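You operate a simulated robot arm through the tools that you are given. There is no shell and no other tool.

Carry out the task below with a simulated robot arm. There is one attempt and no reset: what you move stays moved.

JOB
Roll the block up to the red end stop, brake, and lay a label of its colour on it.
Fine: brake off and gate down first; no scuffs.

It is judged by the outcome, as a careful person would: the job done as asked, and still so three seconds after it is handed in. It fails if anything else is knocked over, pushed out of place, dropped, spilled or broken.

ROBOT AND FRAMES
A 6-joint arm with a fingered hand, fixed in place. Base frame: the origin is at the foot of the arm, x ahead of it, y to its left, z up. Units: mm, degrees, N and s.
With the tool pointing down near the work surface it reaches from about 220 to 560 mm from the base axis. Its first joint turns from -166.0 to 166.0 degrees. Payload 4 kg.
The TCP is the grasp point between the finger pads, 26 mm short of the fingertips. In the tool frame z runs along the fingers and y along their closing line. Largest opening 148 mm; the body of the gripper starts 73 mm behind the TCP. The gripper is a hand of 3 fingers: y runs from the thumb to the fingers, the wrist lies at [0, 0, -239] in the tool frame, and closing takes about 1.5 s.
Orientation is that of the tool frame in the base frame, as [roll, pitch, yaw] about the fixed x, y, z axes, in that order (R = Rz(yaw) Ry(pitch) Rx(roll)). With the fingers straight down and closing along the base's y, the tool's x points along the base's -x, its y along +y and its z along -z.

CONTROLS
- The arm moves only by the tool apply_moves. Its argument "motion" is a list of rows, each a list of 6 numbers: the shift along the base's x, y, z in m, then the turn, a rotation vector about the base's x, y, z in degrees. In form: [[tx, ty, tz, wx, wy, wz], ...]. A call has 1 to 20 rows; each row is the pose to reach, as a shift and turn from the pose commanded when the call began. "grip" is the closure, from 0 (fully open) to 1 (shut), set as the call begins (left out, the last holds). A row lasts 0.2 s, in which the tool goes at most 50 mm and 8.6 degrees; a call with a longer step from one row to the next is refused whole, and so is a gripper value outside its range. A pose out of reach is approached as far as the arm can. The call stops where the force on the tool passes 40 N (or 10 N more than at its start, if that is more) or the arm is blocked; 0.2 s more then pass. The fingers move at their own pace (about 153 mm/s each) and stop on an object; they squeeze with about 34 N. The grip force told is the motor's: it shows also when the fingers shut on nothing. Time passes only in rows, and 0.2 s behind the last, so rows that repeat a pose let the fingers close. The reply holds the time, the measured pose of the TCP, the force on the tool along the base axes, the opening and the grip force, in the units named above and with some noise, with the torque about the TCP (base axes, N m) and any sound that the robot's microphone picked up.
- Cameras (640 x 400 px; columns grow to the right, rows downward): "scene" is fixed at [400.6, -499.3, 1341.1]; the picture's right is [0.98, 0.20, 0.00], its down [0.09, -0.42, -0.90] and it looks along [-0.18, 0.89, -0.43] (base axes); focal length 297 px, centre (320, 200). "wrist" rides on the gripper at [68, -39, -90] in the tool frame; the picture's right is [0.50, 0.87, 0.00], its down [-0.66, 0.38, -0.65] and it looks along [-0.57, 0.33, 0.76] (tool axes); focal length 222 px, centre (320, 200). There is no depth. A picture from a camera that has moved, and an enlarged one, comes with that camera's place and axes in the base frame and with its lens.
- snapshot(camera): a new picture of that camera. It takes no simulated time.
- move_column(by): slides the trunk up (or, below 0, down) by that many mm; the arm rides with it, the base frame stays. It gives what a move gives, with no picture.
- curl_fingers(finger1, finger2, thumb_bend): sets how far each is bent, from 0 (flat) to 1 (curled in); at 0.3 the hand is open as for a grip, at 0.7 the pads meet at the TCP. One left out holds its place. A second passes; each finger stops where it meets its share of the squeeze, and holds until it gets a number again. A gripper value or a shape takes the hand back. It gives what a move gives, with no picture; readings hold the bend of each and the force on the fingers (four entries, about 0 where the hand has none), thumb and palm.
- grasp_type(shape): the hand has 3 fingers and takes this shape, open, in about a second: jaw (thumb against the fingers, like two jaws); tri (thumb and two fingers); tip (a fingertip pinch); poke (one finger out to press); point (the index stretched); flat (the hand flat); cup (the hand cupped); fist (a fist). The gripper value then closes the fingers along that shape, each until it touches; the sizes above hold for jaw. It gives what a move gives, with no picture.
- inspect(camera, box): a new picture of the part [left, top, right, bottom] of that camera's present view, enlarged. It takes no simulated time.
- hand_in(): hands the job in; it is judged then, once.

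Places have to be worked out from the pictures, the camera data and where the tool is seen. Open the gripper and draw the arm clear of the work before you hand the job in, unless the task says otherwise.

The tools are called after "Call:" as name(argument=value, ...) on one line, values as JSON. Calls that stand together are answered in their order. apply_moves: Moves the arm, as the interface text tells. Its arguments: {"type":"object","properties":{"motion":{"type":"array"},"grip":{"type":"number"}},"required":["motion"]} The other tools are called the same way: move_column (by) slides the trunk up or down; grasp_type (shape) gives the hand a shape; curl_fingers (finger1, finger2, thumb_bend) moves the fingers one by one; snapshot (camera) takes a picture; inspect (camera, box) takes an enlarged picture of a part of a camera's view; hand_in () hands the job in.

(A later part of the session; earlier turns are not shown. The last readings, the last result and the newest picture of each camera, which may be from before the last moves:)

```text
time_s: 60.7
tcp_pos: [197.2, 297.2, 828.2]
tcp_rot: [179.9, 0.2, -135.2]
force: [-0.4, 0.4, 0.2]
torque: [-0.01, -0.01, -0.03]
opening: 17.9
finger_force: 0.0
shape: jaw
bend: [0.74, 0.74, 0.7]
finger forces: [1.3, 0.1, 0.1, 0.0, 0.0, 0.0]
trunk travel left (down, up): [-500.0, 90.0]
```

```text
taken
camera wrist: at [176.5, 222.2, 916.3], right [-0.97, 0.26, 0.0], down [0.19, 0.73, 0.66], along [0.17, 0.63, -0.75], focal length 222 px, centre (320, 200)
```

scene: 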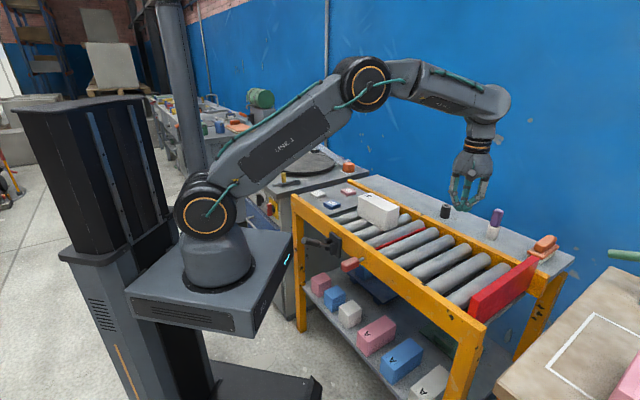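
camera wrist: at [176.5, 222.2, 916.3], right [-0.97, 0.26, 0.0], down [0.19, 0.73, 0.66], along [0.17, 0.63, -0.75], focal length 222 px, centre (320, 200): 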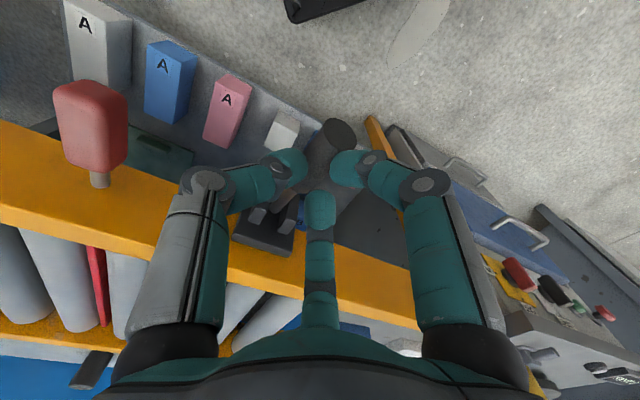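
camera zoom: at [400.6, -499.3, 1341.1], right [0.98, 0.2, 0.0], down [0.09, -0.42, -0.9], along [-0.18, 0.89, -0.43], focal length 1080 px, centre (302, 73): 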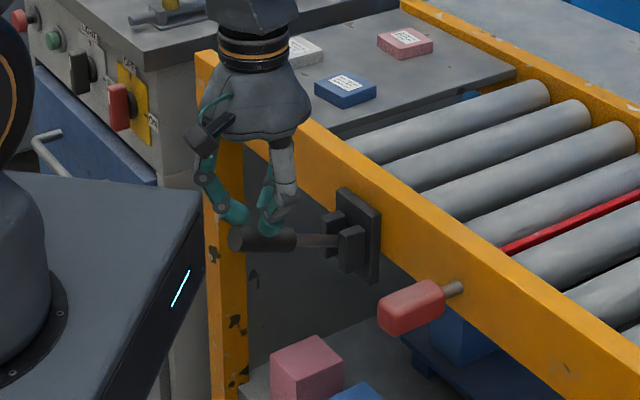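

The lever is already moving down with only about 1 N on the finger. I'll continue the press.

Call:
apply_moves(motion=[[0, 0, -0.008, 0, 0, 0], [0, 0, -0.016, 0, 0, 0], [0, 0, -0.024, 0, 0, 0], [0, 0, -0.032, 0, 0, 0], [0, 0, -0.04, 0, 0, 0], [0, 0, -0.048, 0, 0, 0], [0, 0, -0.056, 0, 0, 0]])

Call:
inspect(camera="scene", box=[260, 180, 390, 290])

Call:
snapshot(camera="wrist")

```text
time_s: 62.3
tcp_pos: [198.2, 297.3, 772.6]
tcp_rot: [180.0, 0.2, -135.1]
force: [-0.2, -0.2, 1.2]
torque: [-0.02, 0.01, 0.0]
opening: 18.0
finger_force: 0.0
shape: jaw
bend: [0.74, 0.74, 0.7]
finger forces: [0.1, 0.7, 0.0, 0.0, 0.0, 0.0]
trunk travel left (down, up): [-500.0, 90.0]
```

```text
3.64 times, centred on (325, 235) of scene
camera zoom: at [400.6, -499.3, 1341.1], right [0.98, 0.2, 0.0], down [0.09, -0.42, -0.9], along [-0.18, 0.89, -0.43], focal length 1080 px, centre (302, 73)
```

zoom: 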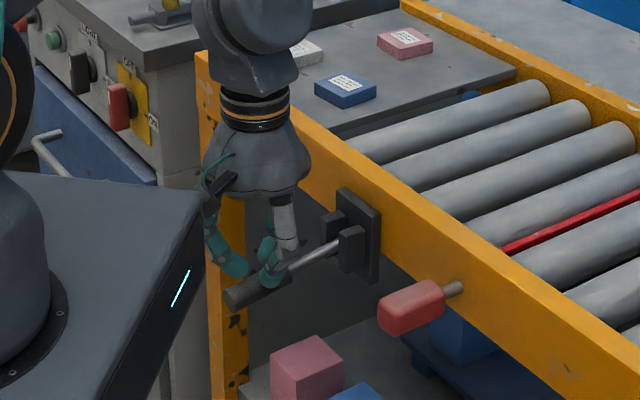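

```text
taken
camera wrist: at [176.8, 221.6, 861.5], right [-0.97, 0.26, 0.0], down [0.19, 0.73, 0.66], along [0.17, 0.63, -0.75], focal length 222 px, centre (320, 200)
```

wrist: 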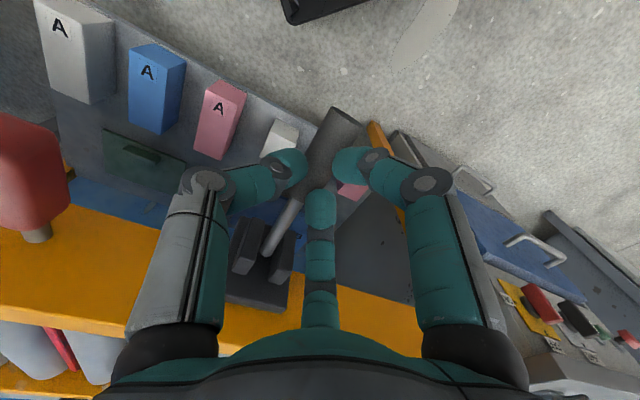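

The lever is now below horizontal. I'll press the rest of the way until it meets its lower stop.

Call:
apply_moves(motion=[[0, 0, -0.008, 0, 0, 0], [0, 0, -0.016, 0, 0, 0], [0, 0, -0.024, 0, 0, 0], [0, 0, -0.03, 0, 0, 0], [0, 0, -0.036, 0, 0, 0], [0, 0, -0.041, 0, 0, 0], [0, 0, -0.046, 0, 0, 0], [0, 0, -0.05, 0, 0, 0]])

Call:
inspect(camera="scene", box=[260, 180, 390, 290])

Call:
snapshot(camera="wrist")

```text
time_s: 64.1
tcp_pos: [198.8, 295.6, 722.1]
tcp_rot: [180.0, 0.4, -135.0]
force: [-6.3, -0.2, 11.5]
torque: [0.04, 0.13, 0.01]
opening: 18.5
finger_force: 0.0
shape: jaw
bend: [0.74, 0.78, 0.7]
finger forces: [0.0, 12.9, 0.0, 0.0, 0.0, 0.0]
trunk travel left (down, up): [-500.0, 90.0]
```

```text
3.64 times, centred on (325, 235) of scene
camera zoom: at [400.6, -499.3, 1341.1], right [0.98, 0.2, 0.0], down [0.09, -0.42, -0.9], along [-0.18, 0.89, -0.43], focal length 1080 px, centre (302, 73)
```

zoom: 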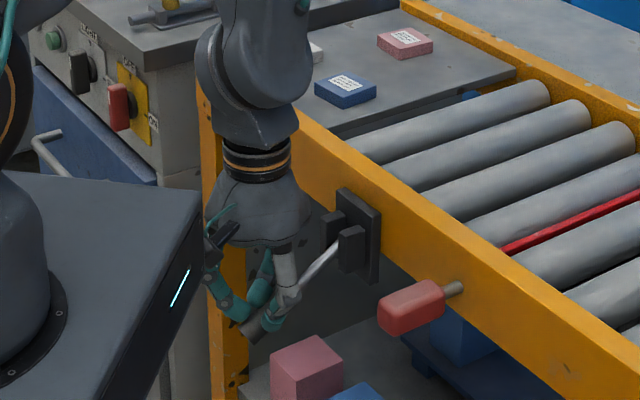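

```text
taken
camera wrist: at [177.4, 221.6, 812.0], right [-0.97, 0.26, 0.0], down [0.19, 0.73, 0.66], along [0.17, 0.63, -0.75], focal length 222 px, centre (320, 200)
```

wrist: 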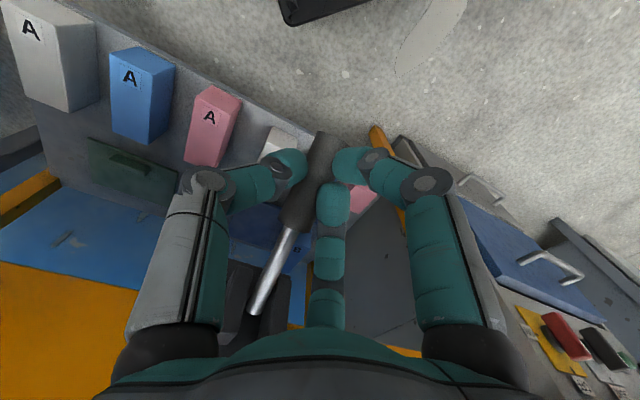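

The handle end is back within a pixel of its starting place and 11 N pushes back. I'll press 4 mm more to be sure it is fully home.

Call:
apply_moves(motion=[[0, 0, -0.002, 0, 0, 0], [0, 0, -0.004, 0, 0, 0], [0, 0, -0.006, 0, 0, 0]])

Call:
inspect(camera="scene", box=[260, 180, 390, 290])

```text
time_s: 64.9
tcp_pos: [196.8, 295.1, 716.7]
tcp_rot: [-179.9, 0.1, -135.2]
force: [-7.5, -11.7, 30.7]
torque: [-0.37, 0.45, -0.15]
opening: 18.4
finger_force: 26.8
shape: jaw
bend: [0.78, 0.78, 0.69]
finger forces: [41.5, 0.1, 0.0, 0.0, 18.3, 0.0]
trunk travel left (down, up): [-500.0, 90.0]
```

```text
3.64 times, centred on (325, 235) of scene
camera zoom: at [400.6, -499.3, 1341.1], right [0.98, 0.2, 0.0], down [0.09, -0.42, -0.9], along [-0.18, 0.89, -0.43], focal length 1080 px, centre (302, 73)
```

zoom: 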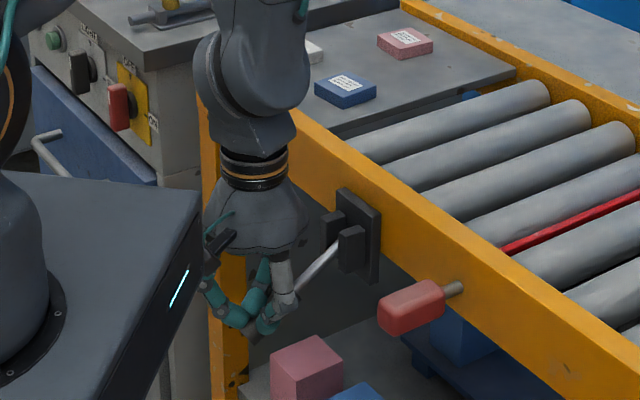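

The lever is firmly on its lower stop at 30 N. I'll open the fingers in place so they can't catch the handle, then rise straight up.

Call:
apply_moves(motion=[[0, 0, 0.004, 0, 0, 0], [0, 0, 0.004, 0, 0, 0], [0, 0, 0.004, 0, 0, 0], [0, 0, 0.004, 0, 0, 0], [0, 0, 0.004, 0, 0, 0]], grip=0.35)

Call:
apply_moves(motion=[[0, 0, 0.03, 0, 0, 0], [0, 0, 0.07, 0, 0, 0], [0, 0, 0.11, 0, 0, 0], [0, 0, 0.15, 0, 0, 0], [0, 0, 0.19, 0, 0, 0], [0, 0, 0.23, 0, 0, 0], [0, 0, 0.27, 0, 0, 0]])

Call:
inspect(camera="scene", box=[260, 180, 390, 290])

Call:
snapshot(camera="scene")

```text
time_s: 66.1
tcp_pos: [197.5, 296.6, 720.2]
tcp_rot: [179.9, 0.3, -135.1]
force: [-0.7, 0.5, -0.1]
torque: [0.03, -0.01, 0.0]
opening: 95.8
finger_force: 0.1
shape: jaw
bend: [0.3, 0.3, 0.7]
finger forces: [0.1, 0.1, 0.1, 0.0, 0.0, 0.0]
trunk travel left (down, up): [-500.0, 90.0]
```

```text
time_s: 67.7
tcp_pos: [198.6, 300.0, 989.6]
tcp_rot: [-180.0, 0.3, -135.2]
force: [0.2, -0.2, 0.7]
torque: [-0.01, 0.0, -0.03]
opening: 95.8
finger_force: 0.1
shape: jaw
bend: [0.3, 0.3, 0.7]
finger forces: [0.1, 0.1, 0.0, 0.0, 0.0, 0.0]
trunk travel left (down, up): [-500.0, 90.0]
```

```text
3.64 times, centred on (325, 235) of scene
camera zoom: at [400.6, -499.3, 1341.1], right [0.98, 0.2, 0.0], down [0.09, -0.42, -0.9], along [-0.18, 0.89, -0.43], focal length 1080 px, centre (302, 73)
```

zoom: 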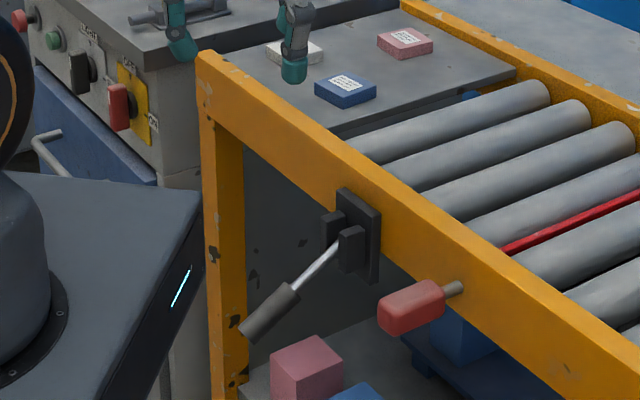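

```text
taken
```

scene: 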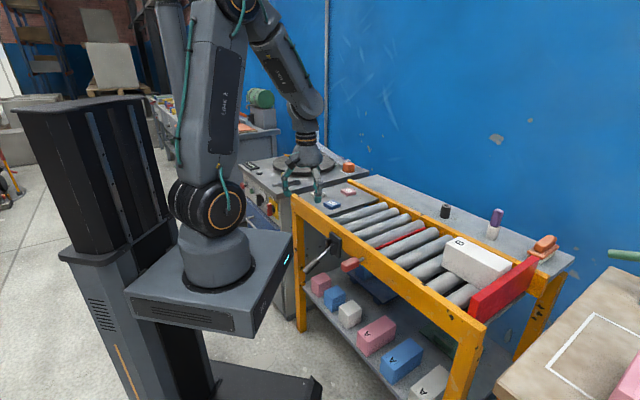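

The brake lever is back down and stays there. To confirm the brake is really holding, I'll repeat the roller test on a bare roller near u=106, well away from the block.

Call:
apply_moves(motion=[[0.036, 0.008, 0.01, 0, 0, 0], [0.073, 0.017, 0.01, 0, 0, 0], [0.109, 0.025, 0.01, 0, 0, 0], [0.145, 0.033, 0.01, 0, 0, 0], [0.181, 0.042, 0.01, 0, 0, 0], [0.218, 0.05, 0.01, 0, 0, 0], [0.254, 0.058, 0.01, 0, 0, 0], [0.29, 0.067, 0.0, 0, 0, 0], [0.327, 0.0755, -0.02, 0, 0, 0], [0.327, 0.0755, -0.06, 0, 0, 0], [0.327, 0.0755, -0.1, 0, 0, 0], [0.327, 0.0755, -0.13, 0, 0, 0], [0.327, 0.0755, -0.15, 0, 0, 0]], grip=1.0)

Call:
inspect(camera="scene", box=[370, 170, 530, 290])

```text
time_s: 70.5
tcp_pos: [522.9, 372.3, 839.6]
tcp_rot: [-180.0, 0.4, -135.0]
force: [-0.1, -0.5, -0.2]
torque: [0.03, -0.01, 0.01]
opening: 0.0
finger_force: 34.8
shape: jaw
bend: [0.7, 0.7, 0.7]
finger forces: [0.0, 0.0, 0.0, 0.0, 0.0, 0.1]
trunk travel left (down, up): [-500.0, 90.0]
```

```text
3.33 times, centred on (450, 230) of scene
camera zoom: at [400.6, -499.3, 1341.1], right [0.98, 0.2, 0.0], down [0.09, -0.42, -0.9], along [-0.18, 0.89, -0.43], focal length 990 px, centre (-113, 100)
```

zoom: 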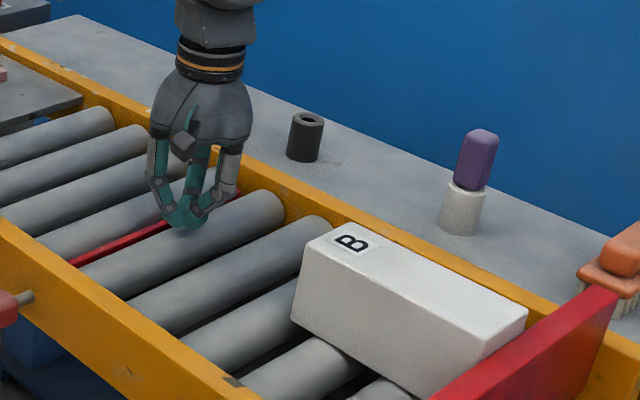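

Call:
apply_moves(motion=[[0, 0, -0.006, 0, 0, 0], [0, 0, -0.01, 0, 0, 0], [0, 0, -0.013, 0, 0, 0], [0, 0, -0.015, 0, 0, 0]])

Call:
apply_moves(motion=[[0.0015, -0.0015, 0, 0, 0, 0], [0.003, -0.003, 0, 0, 0, 0]])

```text
time_s: 71.5
tcp_pos: [524.2, 372.1, 828.3]
tcp_rot: [-180.0, 0.6, -135.1]
force: [-3.8, 0.1, 29.4]
torque: [0.09, 0.27, 0.0]
opening: 0.1
finger_force: 34.0
shape: jaw
bend: [0.7, 0.7, 0.7]
finger forces: [0.0, 0.1, 0.0, 0.0, 0.0, 0.0]
trunk travel left (down, up): [-500.0, 90.0]
```

```text
time_s: 72.1
tcp_pos: [527.1, 368.0, 828.9]
tcp_rot: [-179.8, 0.5, -135.0]
force: [-5.0, 4.9, 36.9]
torque: [0.36, 0.38, 0.03]
opening: 0.0
finger_force: 34.0
shape: jaw
bend: [0.7, 0.7, 0.7]
finger forces: [0.1, 0.0, 0.0, 0.0, 0.1, 0.0]
trunk travel left (down, up): [-500.0, 90.0]
```

The sideways resistance is now about 7 N against the push, whereas it was nearly zero before. I'll reverse direction once with less pressure to confirm the roller is locked.

Call:
apply_moves(motion=[[0, 0, 0.003, 0, 0, 0], [-0.0015, 0.0015, 0.003, 0, 0, 0], [-0.003, 0.003, 0.003, 0, 0, 0], [-0.0045, 0.0045, 0.003, 0, 0, 0]])

```text
time_s: 73.1
tcp_pos: [523.0, 372.4, 827.3]
tcp_rot: [179.9, 0.2, -135.1]
force: [1.6, -3.9, 11.9]
torque: [-0.1, -0.04, 0.0]
opening: 0.0
finger_force: 33.7
shape: jaw
bend: [0.7, 0.7, 0.7]
finger forces: [0.1, 0.0, 0.1, 0.0, 0.0, 0.1]
trunk travel left (down, up): [-500.0, 90.0]
```

The resistance flipped sign at about a third of the normal force, so the rollers are locked and the brake is on. Now for the white label: I'll rise and move to where the wrist camera sees it closely.

Call:
apply_moves(motion=[[0, 0, 0.04, 0, 0, 0], [0, 0, 0.08, 0, 0, 0], [0, 0, 0.12, 0, 0, 0], [0, 0, 0.15, 0, 0, 0], [-0.04, 0.015, 0.15, 0, 0, 0], [-0.08, 0.03, 0.15, 0, 0, 0], [-0.12, 0.045, 0.15, 0, 0, 0], [-0.16, 0.06, 0.15, 0, 0, 0], [-0.2, 0.075, 0.15, 0, 0, 0], [-0.24, 0.09, 0.15, 0, 0, 0], [-0.28, 0.11, 0.15, 0, 0, 0], [-0.32, 0.13, 0.14, 0, 0, 0], [-0.355, 0.145, 0.13, 0, 0, 0], [-0.393, 0.16, 0.12, 0, 0, 0]], grip=0.35)

Call:
snapshot(camera="wrist")

Call:
inspect(camera="scene", box=[290, 170, 380, 230])

```text
time_s: 76.1
tcp_pos: [130.6, 532.8, 949.0]
tcp_rot: [-179.9, 0.2, -135.1]
force: [0.0, 0.8, -0.5]
torque: [0.01, 0.04, 0.02]
opening: 95.9
finger_force: 0.0
shape: jaw
bend: [0.3, 0.3, 0.7]
finger forces: [0.1, 0.0, 0.0, 0.1, 0.0, 0.0]
trunk travel left (down, up): [-500.0, 90.0]
```

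```text
taken
camera wrist: at [109.1, 458.0, 1037.7], right [-0.97, 0.26, 0.0], down [0.2, 0.73, 0.66], along [0.17, 0.63, -0.75], focal length 222 px, centre (320, 200)
```

wrist: 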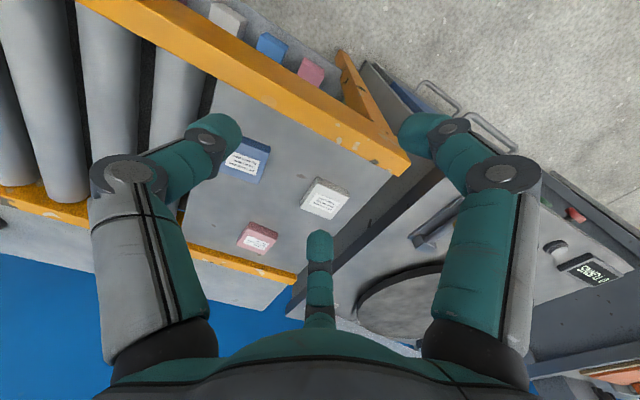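

```text
6.67 times, centred on (335, 200) of scene
camera zoom: at [400.6, -499.3, 1341.1], right [0.98, 0.2, 0.0], down [0.09, -0.42, -0.9], along [-0.18, 0.89, -0.43], focal length 1979 px, centre (220, 200)
```

zoom: 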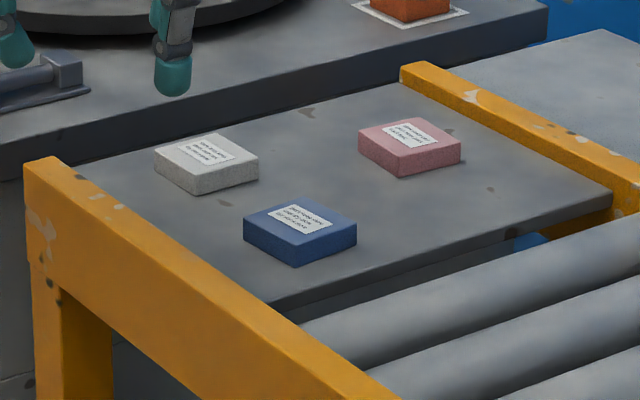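

Call:
inspect(camera="wrist", box=[220, 120, 380, 260])

Call:
inspect(camera="wrist", box=[285, 165, 365, 225])

Call:
inspect(camera="scene", box=[305, 180, 350, 210])

```text
2.86 times, centred on (300, 190) of wrist
camera zoom: at [109.1, 458.0, 1037.7], right [-0.97, 0.26, 0.0], down [0.2, 0.73, 0.66], along [0.17, 0.63, -0.75], focal length 635 px, centre (377, 229)
```

zoom: 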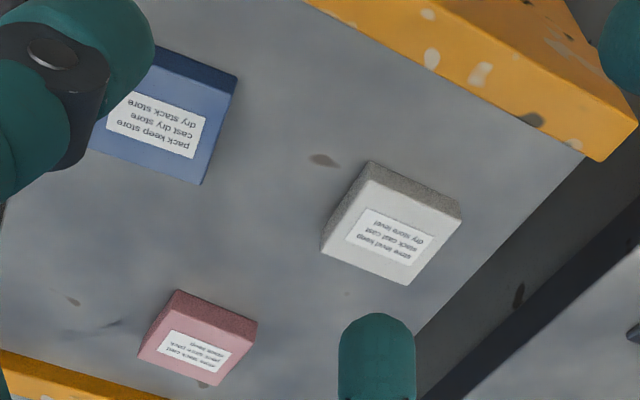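

```text
6.67 times, centred on (325, 195) of wrist
camera zoom: at [109.1, 458.0, 1037.7], right [-0.97, 0.26, 0.0], down [0.2, 0.73, 0.66], along [0.17, 0.63, -0.75], focal length 1481 px, centre (287, 233)
```

zoom: 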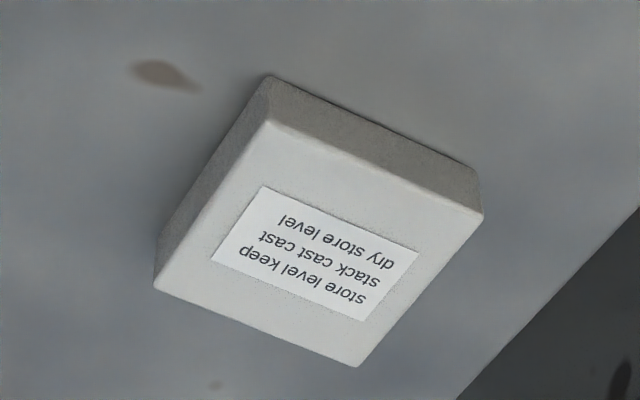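

```text
13.33 times, centred on (328, 195) of scene
camera zoom: at [400.6, -499.3, 1341.1], right [0.98, 0.2, 0.0], down [0.09, -0.42, -0.9], along [-0.18, 0.89, -0.43], focal length 3959 px, centre (220, 267)
```

zoom: 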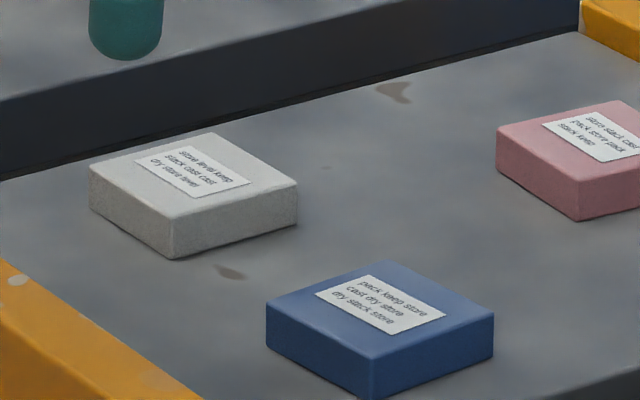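

The white tile is about 50×50×15 mm, aligned with the line, centred near (156, 654) with its top at z≈812 on a plate at about z 796. Before I descend I want to check the clearance to the neighbouring table edge.

Call:
inspect(camera="wrist", box=[330, 130, 450, 270])

Call:
inspect(camera="scene", box=[280, 155, 370, 215])

```text
2.86 times, centred on (390, 200) of wrist
camera zoom: at [109.1, 458.0, 1037.7], right [-0.97, 0.26, 0.0], down [0.2, 0.73, 0.66], along [0.17, 0.63, -0.75], focal length 635 px, centre (120, 200)
```

zoom: 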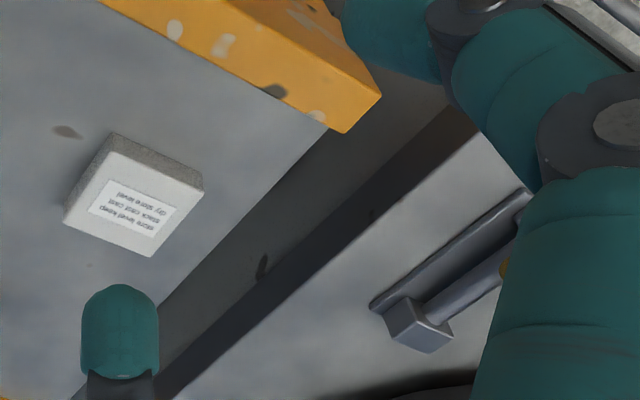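

```text
6.67 times, centred on (325, 185) of scene
camera zoom: at [400.6, -499.3, 1341.1], right [0.98, 0.2, 0.0], down [0.09, -0.42, -0.9], along [-0.18, 0.89, -0.43], focal length 1979 px, centre (287, 300)
```

zoom: 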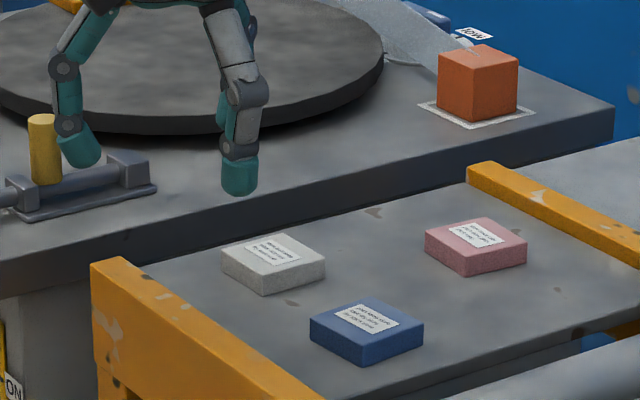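

The neighbouring table edge is about 110 mm away and at the same height as the plate, so there is room. I'll move above the white tile, offset 8 mm toward the fingers' side so all three contacts close evenly.

Call:
apply_moves(motion=[[0.006, 0.04, 0, 0, 0, 0], [0.012, 0.08, 0, 0, 0, 0], [0.0194, 0.12, 0, 0, 0, 0], [0.0194, 0.1268, -0.03, 0, 0, 0], [0.0194, 0.1268, -0.06, 0, 0, 0], [0.0194, 0.1268, -0.08, 0, 0, 0], [0.0194, 0.1268, -0.08, 0, 0, 0]], grip=0.4)

Call:
snapshot(camera="wrist")

Call:
inspect(camera="scene", box=[280, 155, 370, 215])

```text
time_s: 77.7
tcp_pos: [149.9, 658.8, 867.6]
tcp_rot: [-180.0, 0.2, -135.1]
force: [0.2, -0.2, -0.6]
torque: [0.01, -0.05, 0.01]
opening: 89.2
finger_force: 0.1
shape: jaw
bend: [0.32, 0.32, 0.7]
finger forces: [0.0, 0.1, 0.1, 0.0, 0.0, 0.0]
trunk travel left (down, up): [-500.0, 90.0]
```

```text
taken
camera wrist: at [129.0, 584.0, 956.6], right [-0.97, 0.26, 0.0], down [0.19, 0.73, 0.66], along [0.17, 0.63, -0.75], focal length 222 px, centre (320, 200)
```

wrist: 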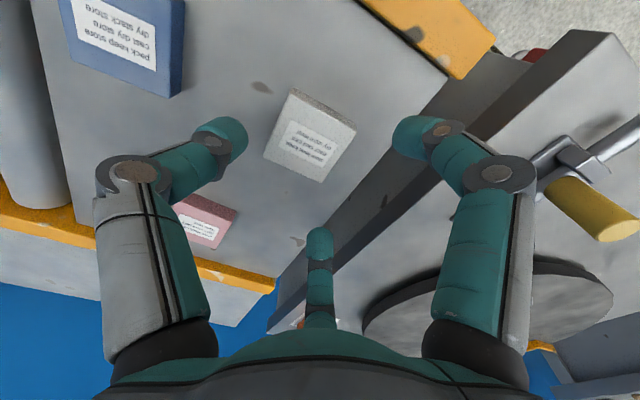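

```text
6.67 times, centred on (325, 185) of scene
camera zoom: at [400.6, -499.3, 1341.1], right [0.98, 0.2, 0.0], down [0.09, -0.42, -0.9], along [-0.18, 0.89, -0.43], focal length 1979 px, centre (287, 300)
```

zoom: 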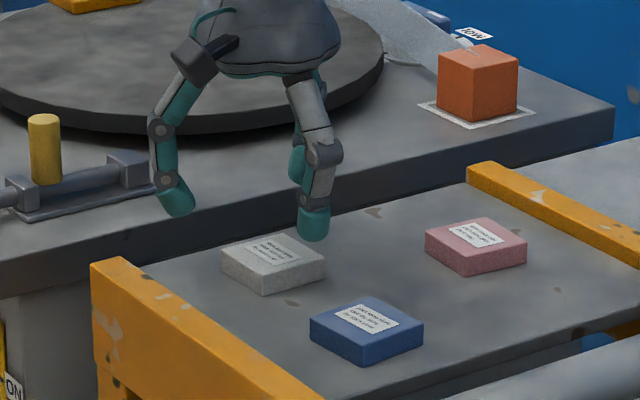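

The tile appears where I computed it. I'll descend around it, first to just above the plate.

Call:
apply_moves(motion=[[0, 0, -0.015, 0, 0, 0], [0, 0, -0.028, 0, 0, 0], [0, 0, -0.037, 0, 0, 0], [0, 0, -0.037, 0, 0, 0]])

Call:
snapshot(camera="wrist")

Call:
inspect(camera="scene", box=[290, 165, 350, 215])

```text
time_s: 78.7
tcp_pos: [150.4, 660.9, 831.5]
tcp_rot: [179.9, 0.3, -135.1]
force: [-1.1, 0.8, 0.8]
torque: [-0.04, -0.04, 0.03]
opening: 89.2
finger_force: 0.0
shape: jaw
bend: [0.32, 0.32, 0.7]
finger forces: [0.0, 0.0, 0.1, 0.0, 0.1, 0.0]
trunk travel left (down, up): [-500.0, 90.0]
```

```text
taken
camera wrist: at [128.5, 585.7, 920.4], right [-0.97, 0.26, 0.0], down [0.19, 0.73, 0.66], along [0.17, 0.63, -0.75], focal length 222 px, centre (320, 200)
```

wrist: 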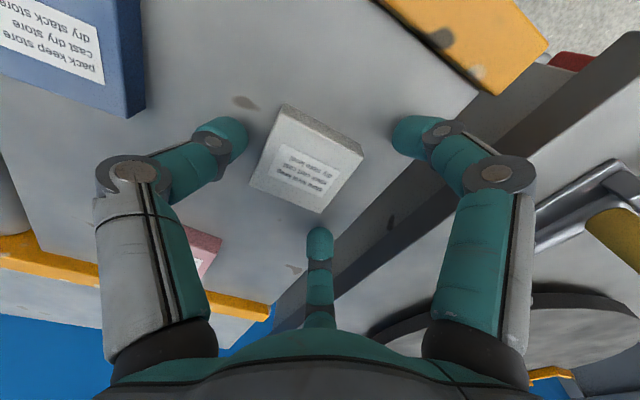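

```text
8.00 times, centred on (320, 190) of scene
camera zoom: at [400.6, -499.3, 1341.1], right [0.98, 0.2, 0.0], down [0.09, -0.42, -0.9], along [-0.18, 0.89, -0.43], focal length 2375 px, centre (320, 280)
```

zoom: 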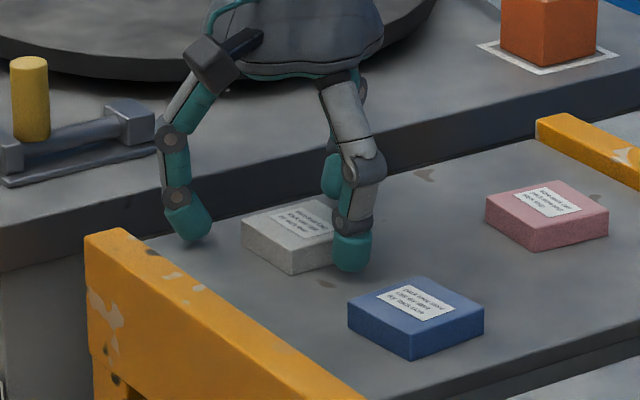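

Call:
apply_moves(motion=[[0, 0, -0.003, 0, 0, 0], [0, 0, -0.006, 0, 0, 0], [0, 0, -0.008, 0, 0, 0]])

Call:
apply_moves(motion=[[0, 0, -0.0015, 0, 0, 0], [0, 0, -0.003, 0, 0, 0]])

Call:
inspect(camera="scene", box=[290, 165, 350, 215])

```text
time_s: 79.5
tcp_pos: [150.3, 660.5, 826.2]
tcp_rot: [179.8, 0.5, -135.0]
force: [-0.9, -0.3, 18.6]
torque: [0.03, 0.54, 0.0]
opening: 88.6
finger_force: 0.0
shape: jaw
bend: [0.3, 0.31, 0.7]
finger forces: [12.5, 5.3, 0.0, 0.0, 1.0, 0.1]
trunk travel left (down, up): [-500.0, 90.0]
```

```text
time_s: 80.2
tcp_pos: [150.3, 663.5, 826.2]
tcp_rot: [179.6, 0.8, -135.1]
force: [0.1, -0.8, 17.0]
torque: [-0.29, 0.59, 0.16]
opening: 88.3
finger_force: 0.1
shape: jaw
bend: [0.29, 0.32, 0.7]
finger forces: [13.2, 1.0, 0.0, 0.0, 3.1, 0.1]
trunk travel left (down, up): [-500.0, 90.0]
stopped in row 2: the force on the tool passed its limit at 42 N (the readings are from after the stop); the commanded pose is now the measured one
```

```text
8.00 times, centred on (320, 190) of scene
camera zoom: at [400.6, -499.3, 1341.1], right [0.98, 0.2, 0.0], down [0.09, -0.42, -0.9], along [-0.18, 0.89, -0.43], focal length 2375 px, centre (320, 280)
```

zoom: 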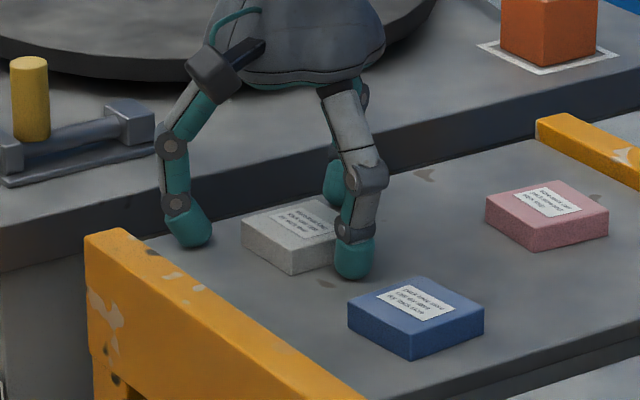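

The fingertips touched the plate at TCP z≈827. I'll lift about 4 mm off it and re-centre before closing.

Call:
apply_moves(motion=[[0, 0, 0.003, 0, 0, 0], [0, -0.0035, 0.004, 0, 0, 0], [0, -0.0035, 0.004, 0, 0, 0]])

Call:
snapshot(camera="wrist")

Call:
inspect(camera="scene", box=[290, 165, 350, 215])

```text
time_s: 81.0
tcp_pos: [149.4, 658.4, 826.1]
tcp_rot: [179.9, 0.6, -135.2]
force: [0.1, 0.4, 4.5]
torque: [-0.06, 0.24, -0.01]
opening: 88.6
finger_force: 0.0
shape: jaw
bend: [0.31, 0.32, 0.7]
finger forces: [4.6, 0.1, 0.0, 0.1, 0.1, 0.1]
trunk travel left (down, up): [-500.0, 90.0]
```

```text
taken
camera wrist: at [127.9, 584.3, 915.5], right [-0.97, 0.26, 0.0], down [0.19, 0.73, 0.66], along [0.17, 0.64, -0.75], focal length 222 px, centre (320, 200)
```

wrist: 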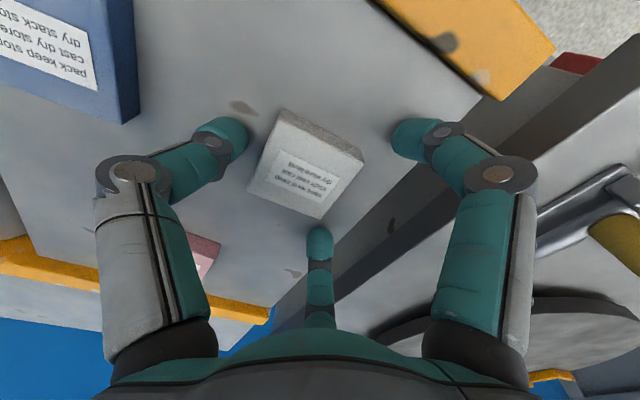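

```text
8.00 times, centred on (320, 190) of scene
camera zoom: at [400.6, -499.3, 1341.1], right [0.98, 0.2, 0.0], down [0.09, -0.42, -0.9], along [-0.18, 0.89, -0.43], focal length 2375 px, centre (320, 280)
```

zoom: 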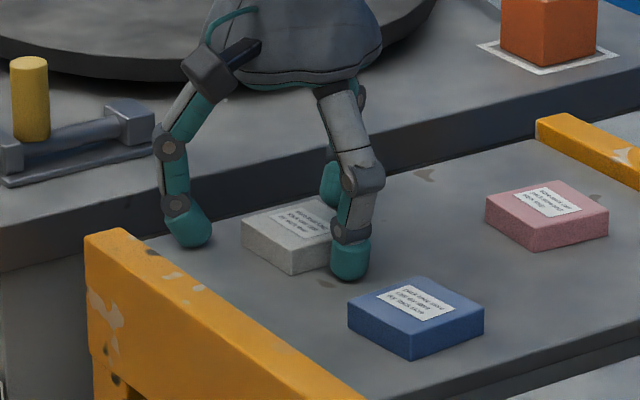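

Call:
apply_moves(motion=[[0, 0, 0.002, 0, 0, 0], [0, 0, 0.0025, 0, 0, 0]])

Call:
inspect(camera="wrist", box=[180, 90, 460, 270])

```text
time_s: 81.5
tcp_pos: [151.3, 660.3, 827.9]
tcp_rot: [179.8, 0.6, -135.1]
force: [-0.3, -0.4, -0.2]
torque: [-0.02, -0.01, 0.02]
opening: 88.8
finger_force: 0.0
shape: jaw
bend: [0.32, 0.32, 0.7]
finger forces: [0.1, 0.0, 0.0, 0.1, 0.1, 0.0]
trunk travel left (down, up): [-500.0, 90.0]
```

```text
2.22 times, centred on (320, 180) of wrist
camera zoom: at [128.7, 584.6, 917.5], right [-0.97, 0.26, 0.0], down [0.19, 0.73, 0.66], along [0.17, 0.64, -0.75], focal length 494 px, centre (320, 244)
```

zoom: 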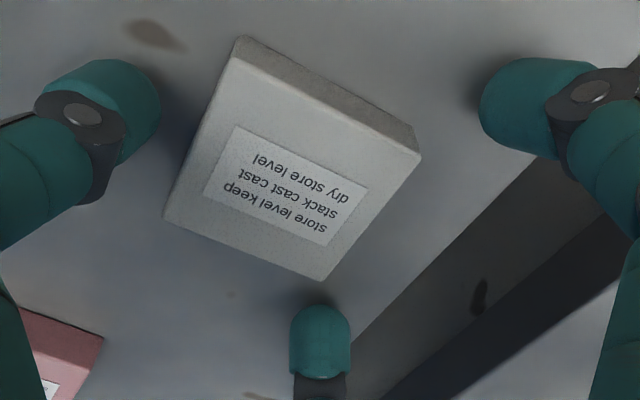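

The tips are now free, just above the plate, and arranged evenly around the tile. I'll rise 1 mm more and close.

Call:
apply_moves(motion=[[0, 0, 0.001, 0, 0, 0], [0, 0, 0.001, 0, 0, 0], [0, 0, 0.001, 0, 0, 0], [0, 0, 0.001, 0, 0, 0]], grip=0.55)

Call:
inspect(camera="wrist", box=[180, 90, 460, 270])

```text
time_s: 82.5
tcp_pos: [150.6, 659.8, 830.5]
tcp_rot: [179.7, 0.5, -135.1]
force: [0.5, -0.5, -0.4]
torque: [0.0, 0.02, 0.01]
opening: 67.0
finger_force: 0.1
shape: jaw
bend: [0.39, 0.39, 0.7]
finger forces: [0.1, 0.1, 0.0, 0.0, 0.2, 0.0]
trunk travel left (down, up): [-500.0, 90.0]
```

```text
2.22 times, centred on (320, 180) of wrist
camera zoom: at [128.6, 584.7, 919.2], right [-0.97, 0.26, 0.0], down [0.19, 0.73, 0.66], along [0.17, 0.64, -0.75], focal length 494 px, centre (320, 244)
```

zoom: 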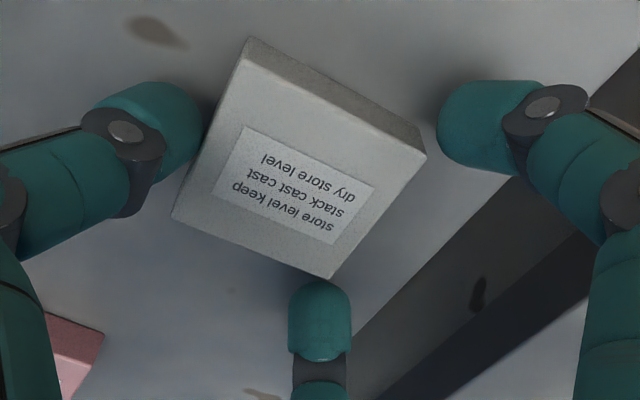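

The thumb is at the tile's flat side and the two fingers are at the opposite corners, as planned. I'll close fully.

Call:
apply_moves(motion=[[0, 0, 0, 0, 0, 0], [0, 0, 0, 0, 0, 0], [0, 0, 0, 0, 0, 0], [0, 0, 0, 0, 0, 0], [0, 0, 0, 0, 0, 0]], grip=0.75)

Call:
inspect(camera="wrist", box=[180, 90, 460, 270])

Call:
inspect(camera="scene", box=[290, 165, 350, 215])

```text
time_s: 83.8
tcp_pos: [149.7, 660.3, 830.0]
tcp_rot: [179.8, 0.5, -135.1]
force: [-0.6, -0.7, -0.2]
torque: [0.0, -0.02, 0.0]
opening: 49.6
finger_force: 34.1
shape: jaw
bend: [0.77, 0.77, 0.7]
finger forces: [27.6, 26.9, 0.0, 0.0, 30.3, 0.1]
trunk travel left (down, up): [-500.0, 90.0]
```

```text
2.22 times, centred on (320, 180) of wrist
camera zoom: at [128.6, 584.7, 919.2], right [-0.97, 0.26, 0.0], down [0.19, 0.73, 0.66], along [0.17, 0.64, -0.75], focal length 494 px, centre (320, 244)
```

zoom: 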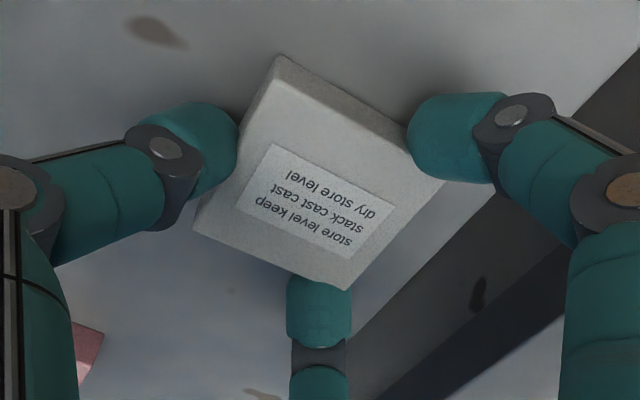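

```text
8.00 times, centred on (320, 190) of scene
camera zoom: at [400.6, -499.3, 1341.1], right [0.98, 0.2, 0.0], down [0.09, -0.42, -0.9], along [-0.18, 0.89, -0.43], focal length 2375 px, centre (320, 280)
```

zoom: 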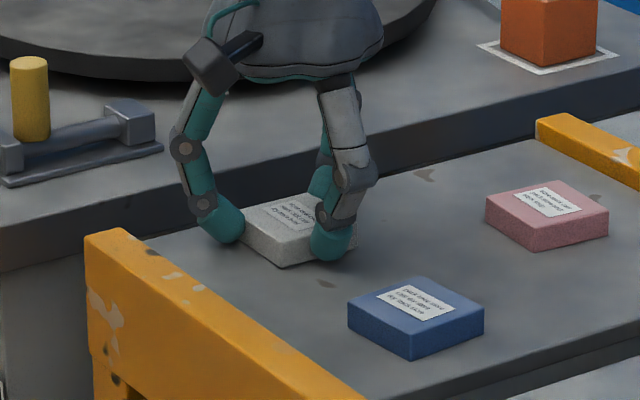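

All three contacts hold at about 27–30 N each and the tile turned only about 4°. I'll lift slowly and check that it stays in the grip.

Call:
apply_moves(motion=[[0, 0, 0.003, 0, 0, 0], [0, 0, 0.008, 0, 0, 0], [0, 0, 0.015, 0, 0, 0], [0, 0, 0.025, 0, 0, 0], [0, 0, 0.035, 0, 0, 0]])

Call:
inspect(camera="wrist", box=[180, 90, 460, 270])

Call:
inspect(camera="scene", box=[290, 155, 350, 205])

```text
time_s: 85.0
tcp_pos: [151.1, 659.7, 864.1]
tcp_rot: [179.8, 0.5, -135.1]
force: [0.2, -1.6, 0.0]
torque: [-0.01, 0.02, -0.01]
opening: 49.8
finger_force: 34.1
shape: jaw
bend: [0.77, 0.77, 0.7]
finger forces: [27.7, 27.0, 0.0, 0.0, 30.2, 0.1]
trunk travel left (down, up): [-500.0, 90.0]
```

```text
2.22 times, centred on (320, 180) of wrist
camera zoom: at [129.9, 583.9, 953.5], right [-0.97, 0.26, 0.0], down [0.19, 0.73, 0.66], along [0.17, 0.64, -0.75], focal length 494 px, centre (320, 244)
```

zoom: 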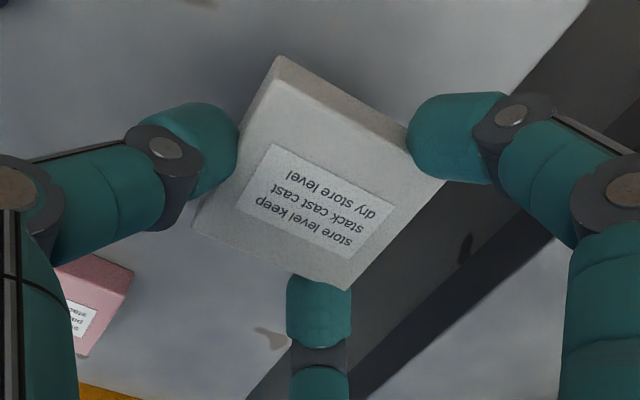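

```text
8.00 times, centred on (320, 180) of scene
camera zoom: at [400.6, -499.3, 1341.1], right [0.98, 0.2, 0.0], down [0.09, -0.42, -0.9], along [-0.18, 0.89, -0.43], focal length 2375 px, centre (320, 360)
```

zoom: 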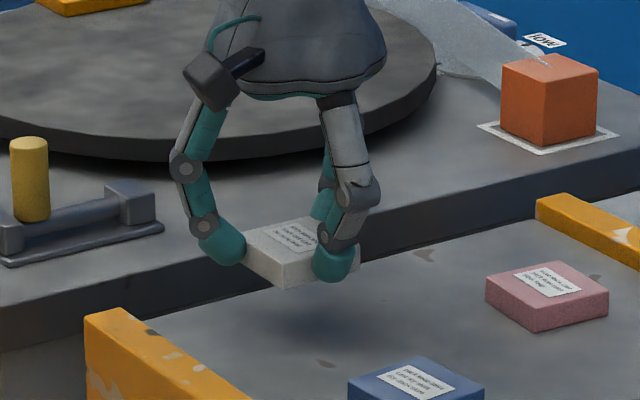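

The tile is held securely and sits almost exactly under the TCP, with its bottom about 33 mm below. I'll raise it and carry it level toward the block.

Call:
apply_moves(motion=[[0, 0, 0.034, 0, 0, 0], [0, 0, 0.068, 0, 0, 0], [0, 0, 0.102, 0, 0, 0], [0, 0, 0.136, 0, 0, 0], [0.023, -0.0192, 0.136, 0, 0, 0], [0.046, -0.0384, 0.136, 0, 0, 0], [0.069, -0.0576, 0.136, 0, 0, 0], [0.092, -0.0768, 0.136, 0, 0, 0], [0.115, -0.096, 0.136, 0, 0, 0], [0.138, -0.1152, 0.136, 0, 0, 0], [0.161, -0.1344, 0.136, 0, 0, 0], [0.184, -0.1536, 0.136, 0, 0, 0], [0.207, -0.1728, 0.136, 0, 0, 0], [0.23, -0.192, 0.136, 0, 0, 0], [0.253, -0.2112, 0.136, 0, 0, 0], [0.276, -0.2304, 0.136, 0, 0, 0]])

Call:
apply_moves(motion=[[0.023, -0.0192, 0, 0, 0, 0], [0.046, -0.0384, 0, 0, 0, 0], [0.069, -0.0576, 0, 0, 0, 0], [0.092, -0.0768, 0, 0, 0, 0], [0.115, -0.096, 0, 0, 0, 0], [0.138, -0.1152, 0, 0, 0, 0], [0.161, -0.1344, 0, 0, 0, 0], [0.184, -0.1536, 0, 0, 0, 0], [0.207, -0.1728, 0, 0, 0, 0], [0.23, -0.192, 0, 0, 0, 0], [0.2532, -0.2107, 0, 0, 0, 0], [0.2532, -0.2107, 0, 0, 0, 0]])

Call:
snapshot(camera="wrist")

Call:
snapshot(camera="scene")

```text
time_s: 88.3
tcp_pos: [424.4, 427.7, 1002.8]
tcp_rot: [179.9, 0.5, -135.1]
force: [0.3, -0.3, -0.8]
torque: [-0.02, 0.0, -0.01]
opening: 49.3
finger_force: 33.4
shape: jaw
bend: [0.77, 0.77, 0.7]
finger forces: [27.5, 26.9, 0.1, 0.1, 30.1, 0.1]
trunk travel left (down, up): [-500.0, 90.0]
```

```text
time_s: 91.0
tcp_pos: [682.0, 218.6, 1000.8]
tcp_rot: [179.9, 0.6, -135.1]
force: [1.0, 0.5, 0.2]
torque: [-0.02, 0.02, -0.02]
opening: 49.4
finger_force: 34.2
shape: jaw
bend: [0.77, 0.77, 0.7]
finger forces: [27.5, 27.0, 0.1, 0.0, 29.8, 0.0]
trunk travel left (down, up): [-500.0, 90.0]
```

```text
taken
camera wrist: at [660.7, 142.9, 1088.8], right [-0.97, 0.26, 0.0], down [0.19, 0.72, 0.66], along [0.17, 0.64, -0.75], focal length 222 px, centre (320, 200)
```

wrist: 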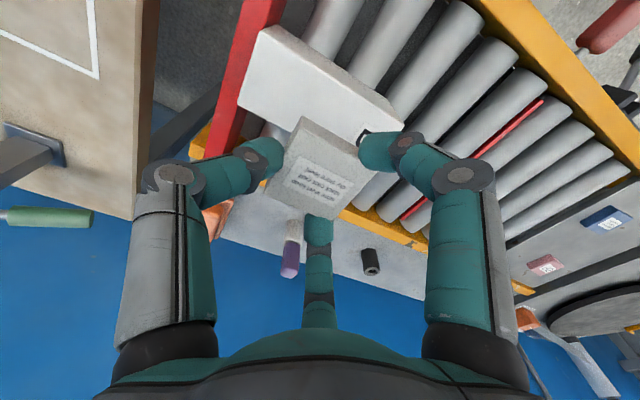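

```text
taken
```

scene: 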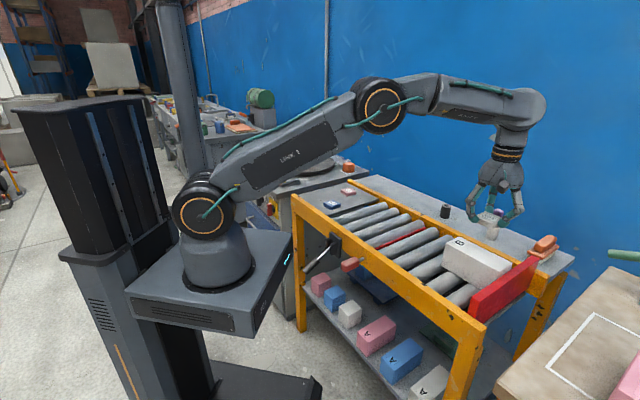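

I've reached the hover point over the block with the tool still vertical. I'll enlarge the view to check alignment with the block top.

Call:
inspect(camera="wrist", box=[210, 0, 430, 220])

Call:
inspect(camera="scene", box=[430, 170, 570, 300])

```text
1.82 times, centred on (320, 110) of wrist
camera zoom: at [660.7, 142.9, 1088.8], right [-0.97, 0.26, 0.0], down [0.19, 0.72, 0.66], along [0.17, 0.64, -0.75], focal length 404 px, centre (320, 364)
```

zoom: 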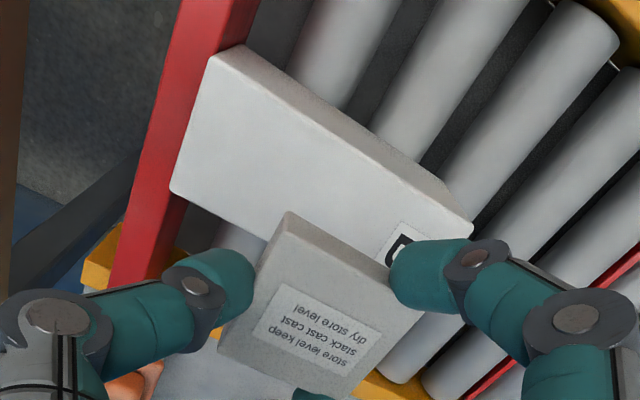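

```text
3.08 times, centred on (500, 235) of scene
camera zoom: at [400.6, -499.3, 1341.1], right [0.98, 0.2, 0.0], down [0.09, -0.42, -0.9], along [-0.18, 0.89, -0.43], focal length 914 px, centre (-234, 92)
```

zoom: 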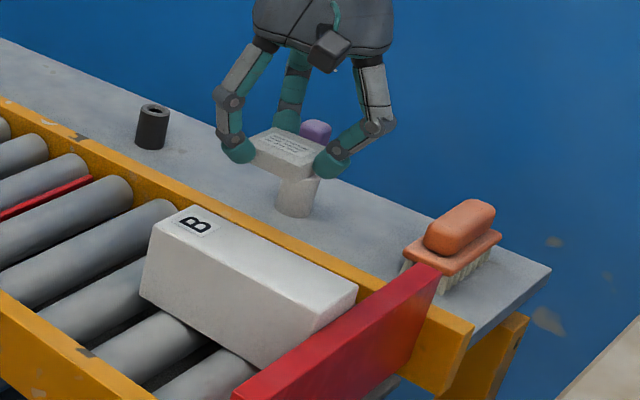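

The block top spans u≈248…398, v≈604…668 and the tile is well aligned with it. I'll trim the position slightly and descend to just above the block top.

Call:
apply_moves(motion=[[-0.0025, 0.0004, -0.02, 0, 0, 0], [-0.0025, 0.0004, -0.045, 0, 0, 0], [-0.0025, 0.0004, -0.065, 0, 0, 0], [-0.0025, 0.0004, -0.078, 0, 0, 0], [-0.0025, 0.0004, -0.084, 0, 0, 0], [-0.0025, 0.0004, -0.084, 0, 0, 0]])

Call:
inspect(camera="scene", box=[430, 190, 550, 290])

Call:
inspect(camera="wrist", box=[190, 60, 450, 240])

```text
time_s: 92.3
tcp_pos: [676.2, 218.4, 916.7]
tcp_rot: [179.9, 0.4, -135.1]
force: [0.0, -0.2, -0.7]
torque: [0.01, -0.04, 0.01]
opening: 49.0
finger_force: 33.9
shape: jaw
bend: [0.77, 0.77, 0.7]
finger forces: [27.4, 27.0, 0.0, 0.0, 29.5, 0.0]
trunk travel left (down, up): [-500.0, 90.0]
```

```text
4.00 times, centred on (490, 240) of scene
camera zoom: at [400.6, -499.3, 1341.1], right [0.98, 0.2, 0.0], down [0.09, -0.42, -0.9], along [-0.18, 0.89, -0.43], focal length 1188 px, centre (-360, 40)
```

zoom: 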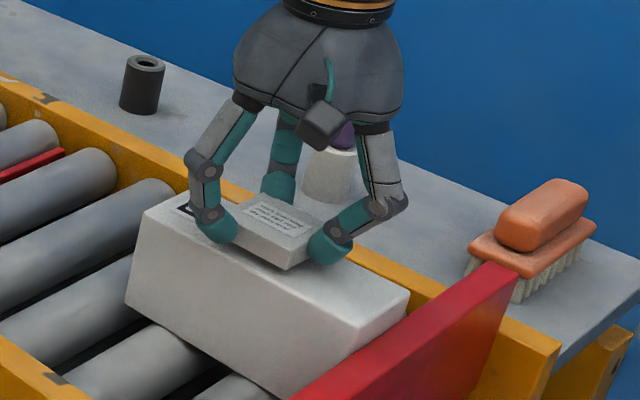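

```text
2.22 times, centred on (320, 150) of wrist
camera zoom: at [655.5, 143.5, 1005.7], right [-0.97, 0.26, 0.0], down [0.19, 0.73, 0.66], along [0.17, 0.64, -0.75], focal length 494 px, centre (320, 311)
```

zoom: 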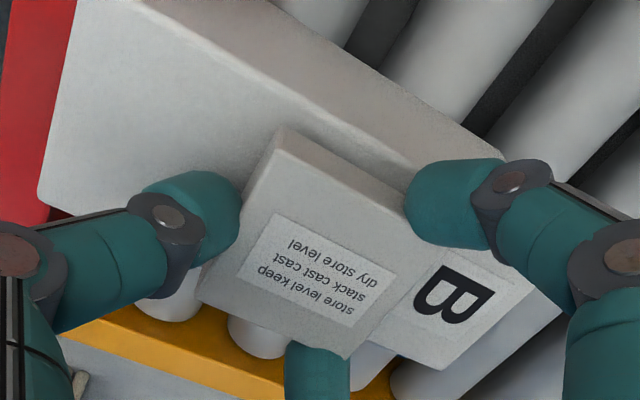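

The tile is about 9 mm above the block and inside its edges, roughly 2 mm off centre in v. I'll correct that and lower in fine steps until the tile just rests.

Call:
apply_moves(motion=[[0.0014, 0.0014, -0.002, 0, 0, 0], [0.0014, 0.0014, -0.004, 0, 0, 0], [0.0014, 0.0014, -0.006, 0, 0, 0]])

Call:
apply_moves(motion=[[0, 0, -0.001, 0, 0, 0], [0, 0, -0.002, 0, 0, 0]])

```text
time_s: 93.2
tcp_pos: [677.1, 219.8, 911.6]
tcp_rot: [179.8, 0.5, -135.1]
force: [-0.9, 0.4, -0.1]
torque: [0.04, 0.02, 0.02]
opening: 48.6
finger_force: 33.7
shape: jaw
bend: [0.77, 0.77, 0.7]
finger forces: [27.5, 27.0, 0.0, 0.0, 29.4, 0.0]
trunk travel left (down, up): [-500.0, 90.0]
```

```text
time_s: 93.8
tcp_pos: [678.5, 219.9, 910.0]
tcp_rot: [179.8, 0.5, -135.1]
force: [-1.3, 0.0, -0.3]
torque: [0.02, 0.0, 0.0]
opening: 49.0
finger_force: 34.3
shape: jaw
bend: [0.77, 0.77, 0.7]
finger forces: [27.4, 27.0, 0.0, 0.0, 29.5, 0.1]
trunk travel left (down, up): [-500.0, 90.0]
```

No contact yet at z=910. I'll continue in 1 mm steps.

Call:
apply_moves(motion=[[0, 0, -0.001, 0, 0, 0], [0, 0, -0.002, 0, 0, 0]])

Call:
inspect(camera="scene", box=[450, 210, 530, 270])

```text
time_s: 94.3
tcp_pos: [678.1, 220.7, 907.9]
tcp_rot: [179.9, 0.5, -135.1]
force: [-1.3, 0.7, 9.6]
torque: [0.04, 0.09, -0.01]
opening: 49.5
finger_force: 34.1
shape: jaw
bend: [0.77, 0.77, 0.7]
finger forces: [29.0, 28.0, 0.0, 0.1, 30.1, 0.1]
trunk travel left (down, up): [-500.0, 90.0]
```

```text
6.67 times, centred on (490, 240) of scene
camera zoom: at [400.6, -499.3, 1341.1], right [0.98, 0.2, 0.0], down [0.09, -0.42, -0.9], along [-0.18, 0.89, -0.43], focal length 1979 px, centre (-813, -67)
```

zoom: 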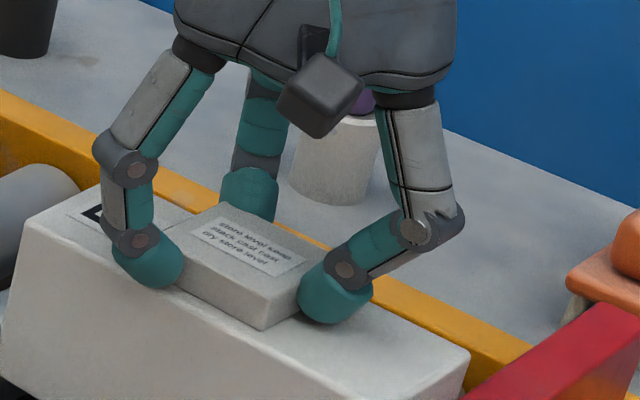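

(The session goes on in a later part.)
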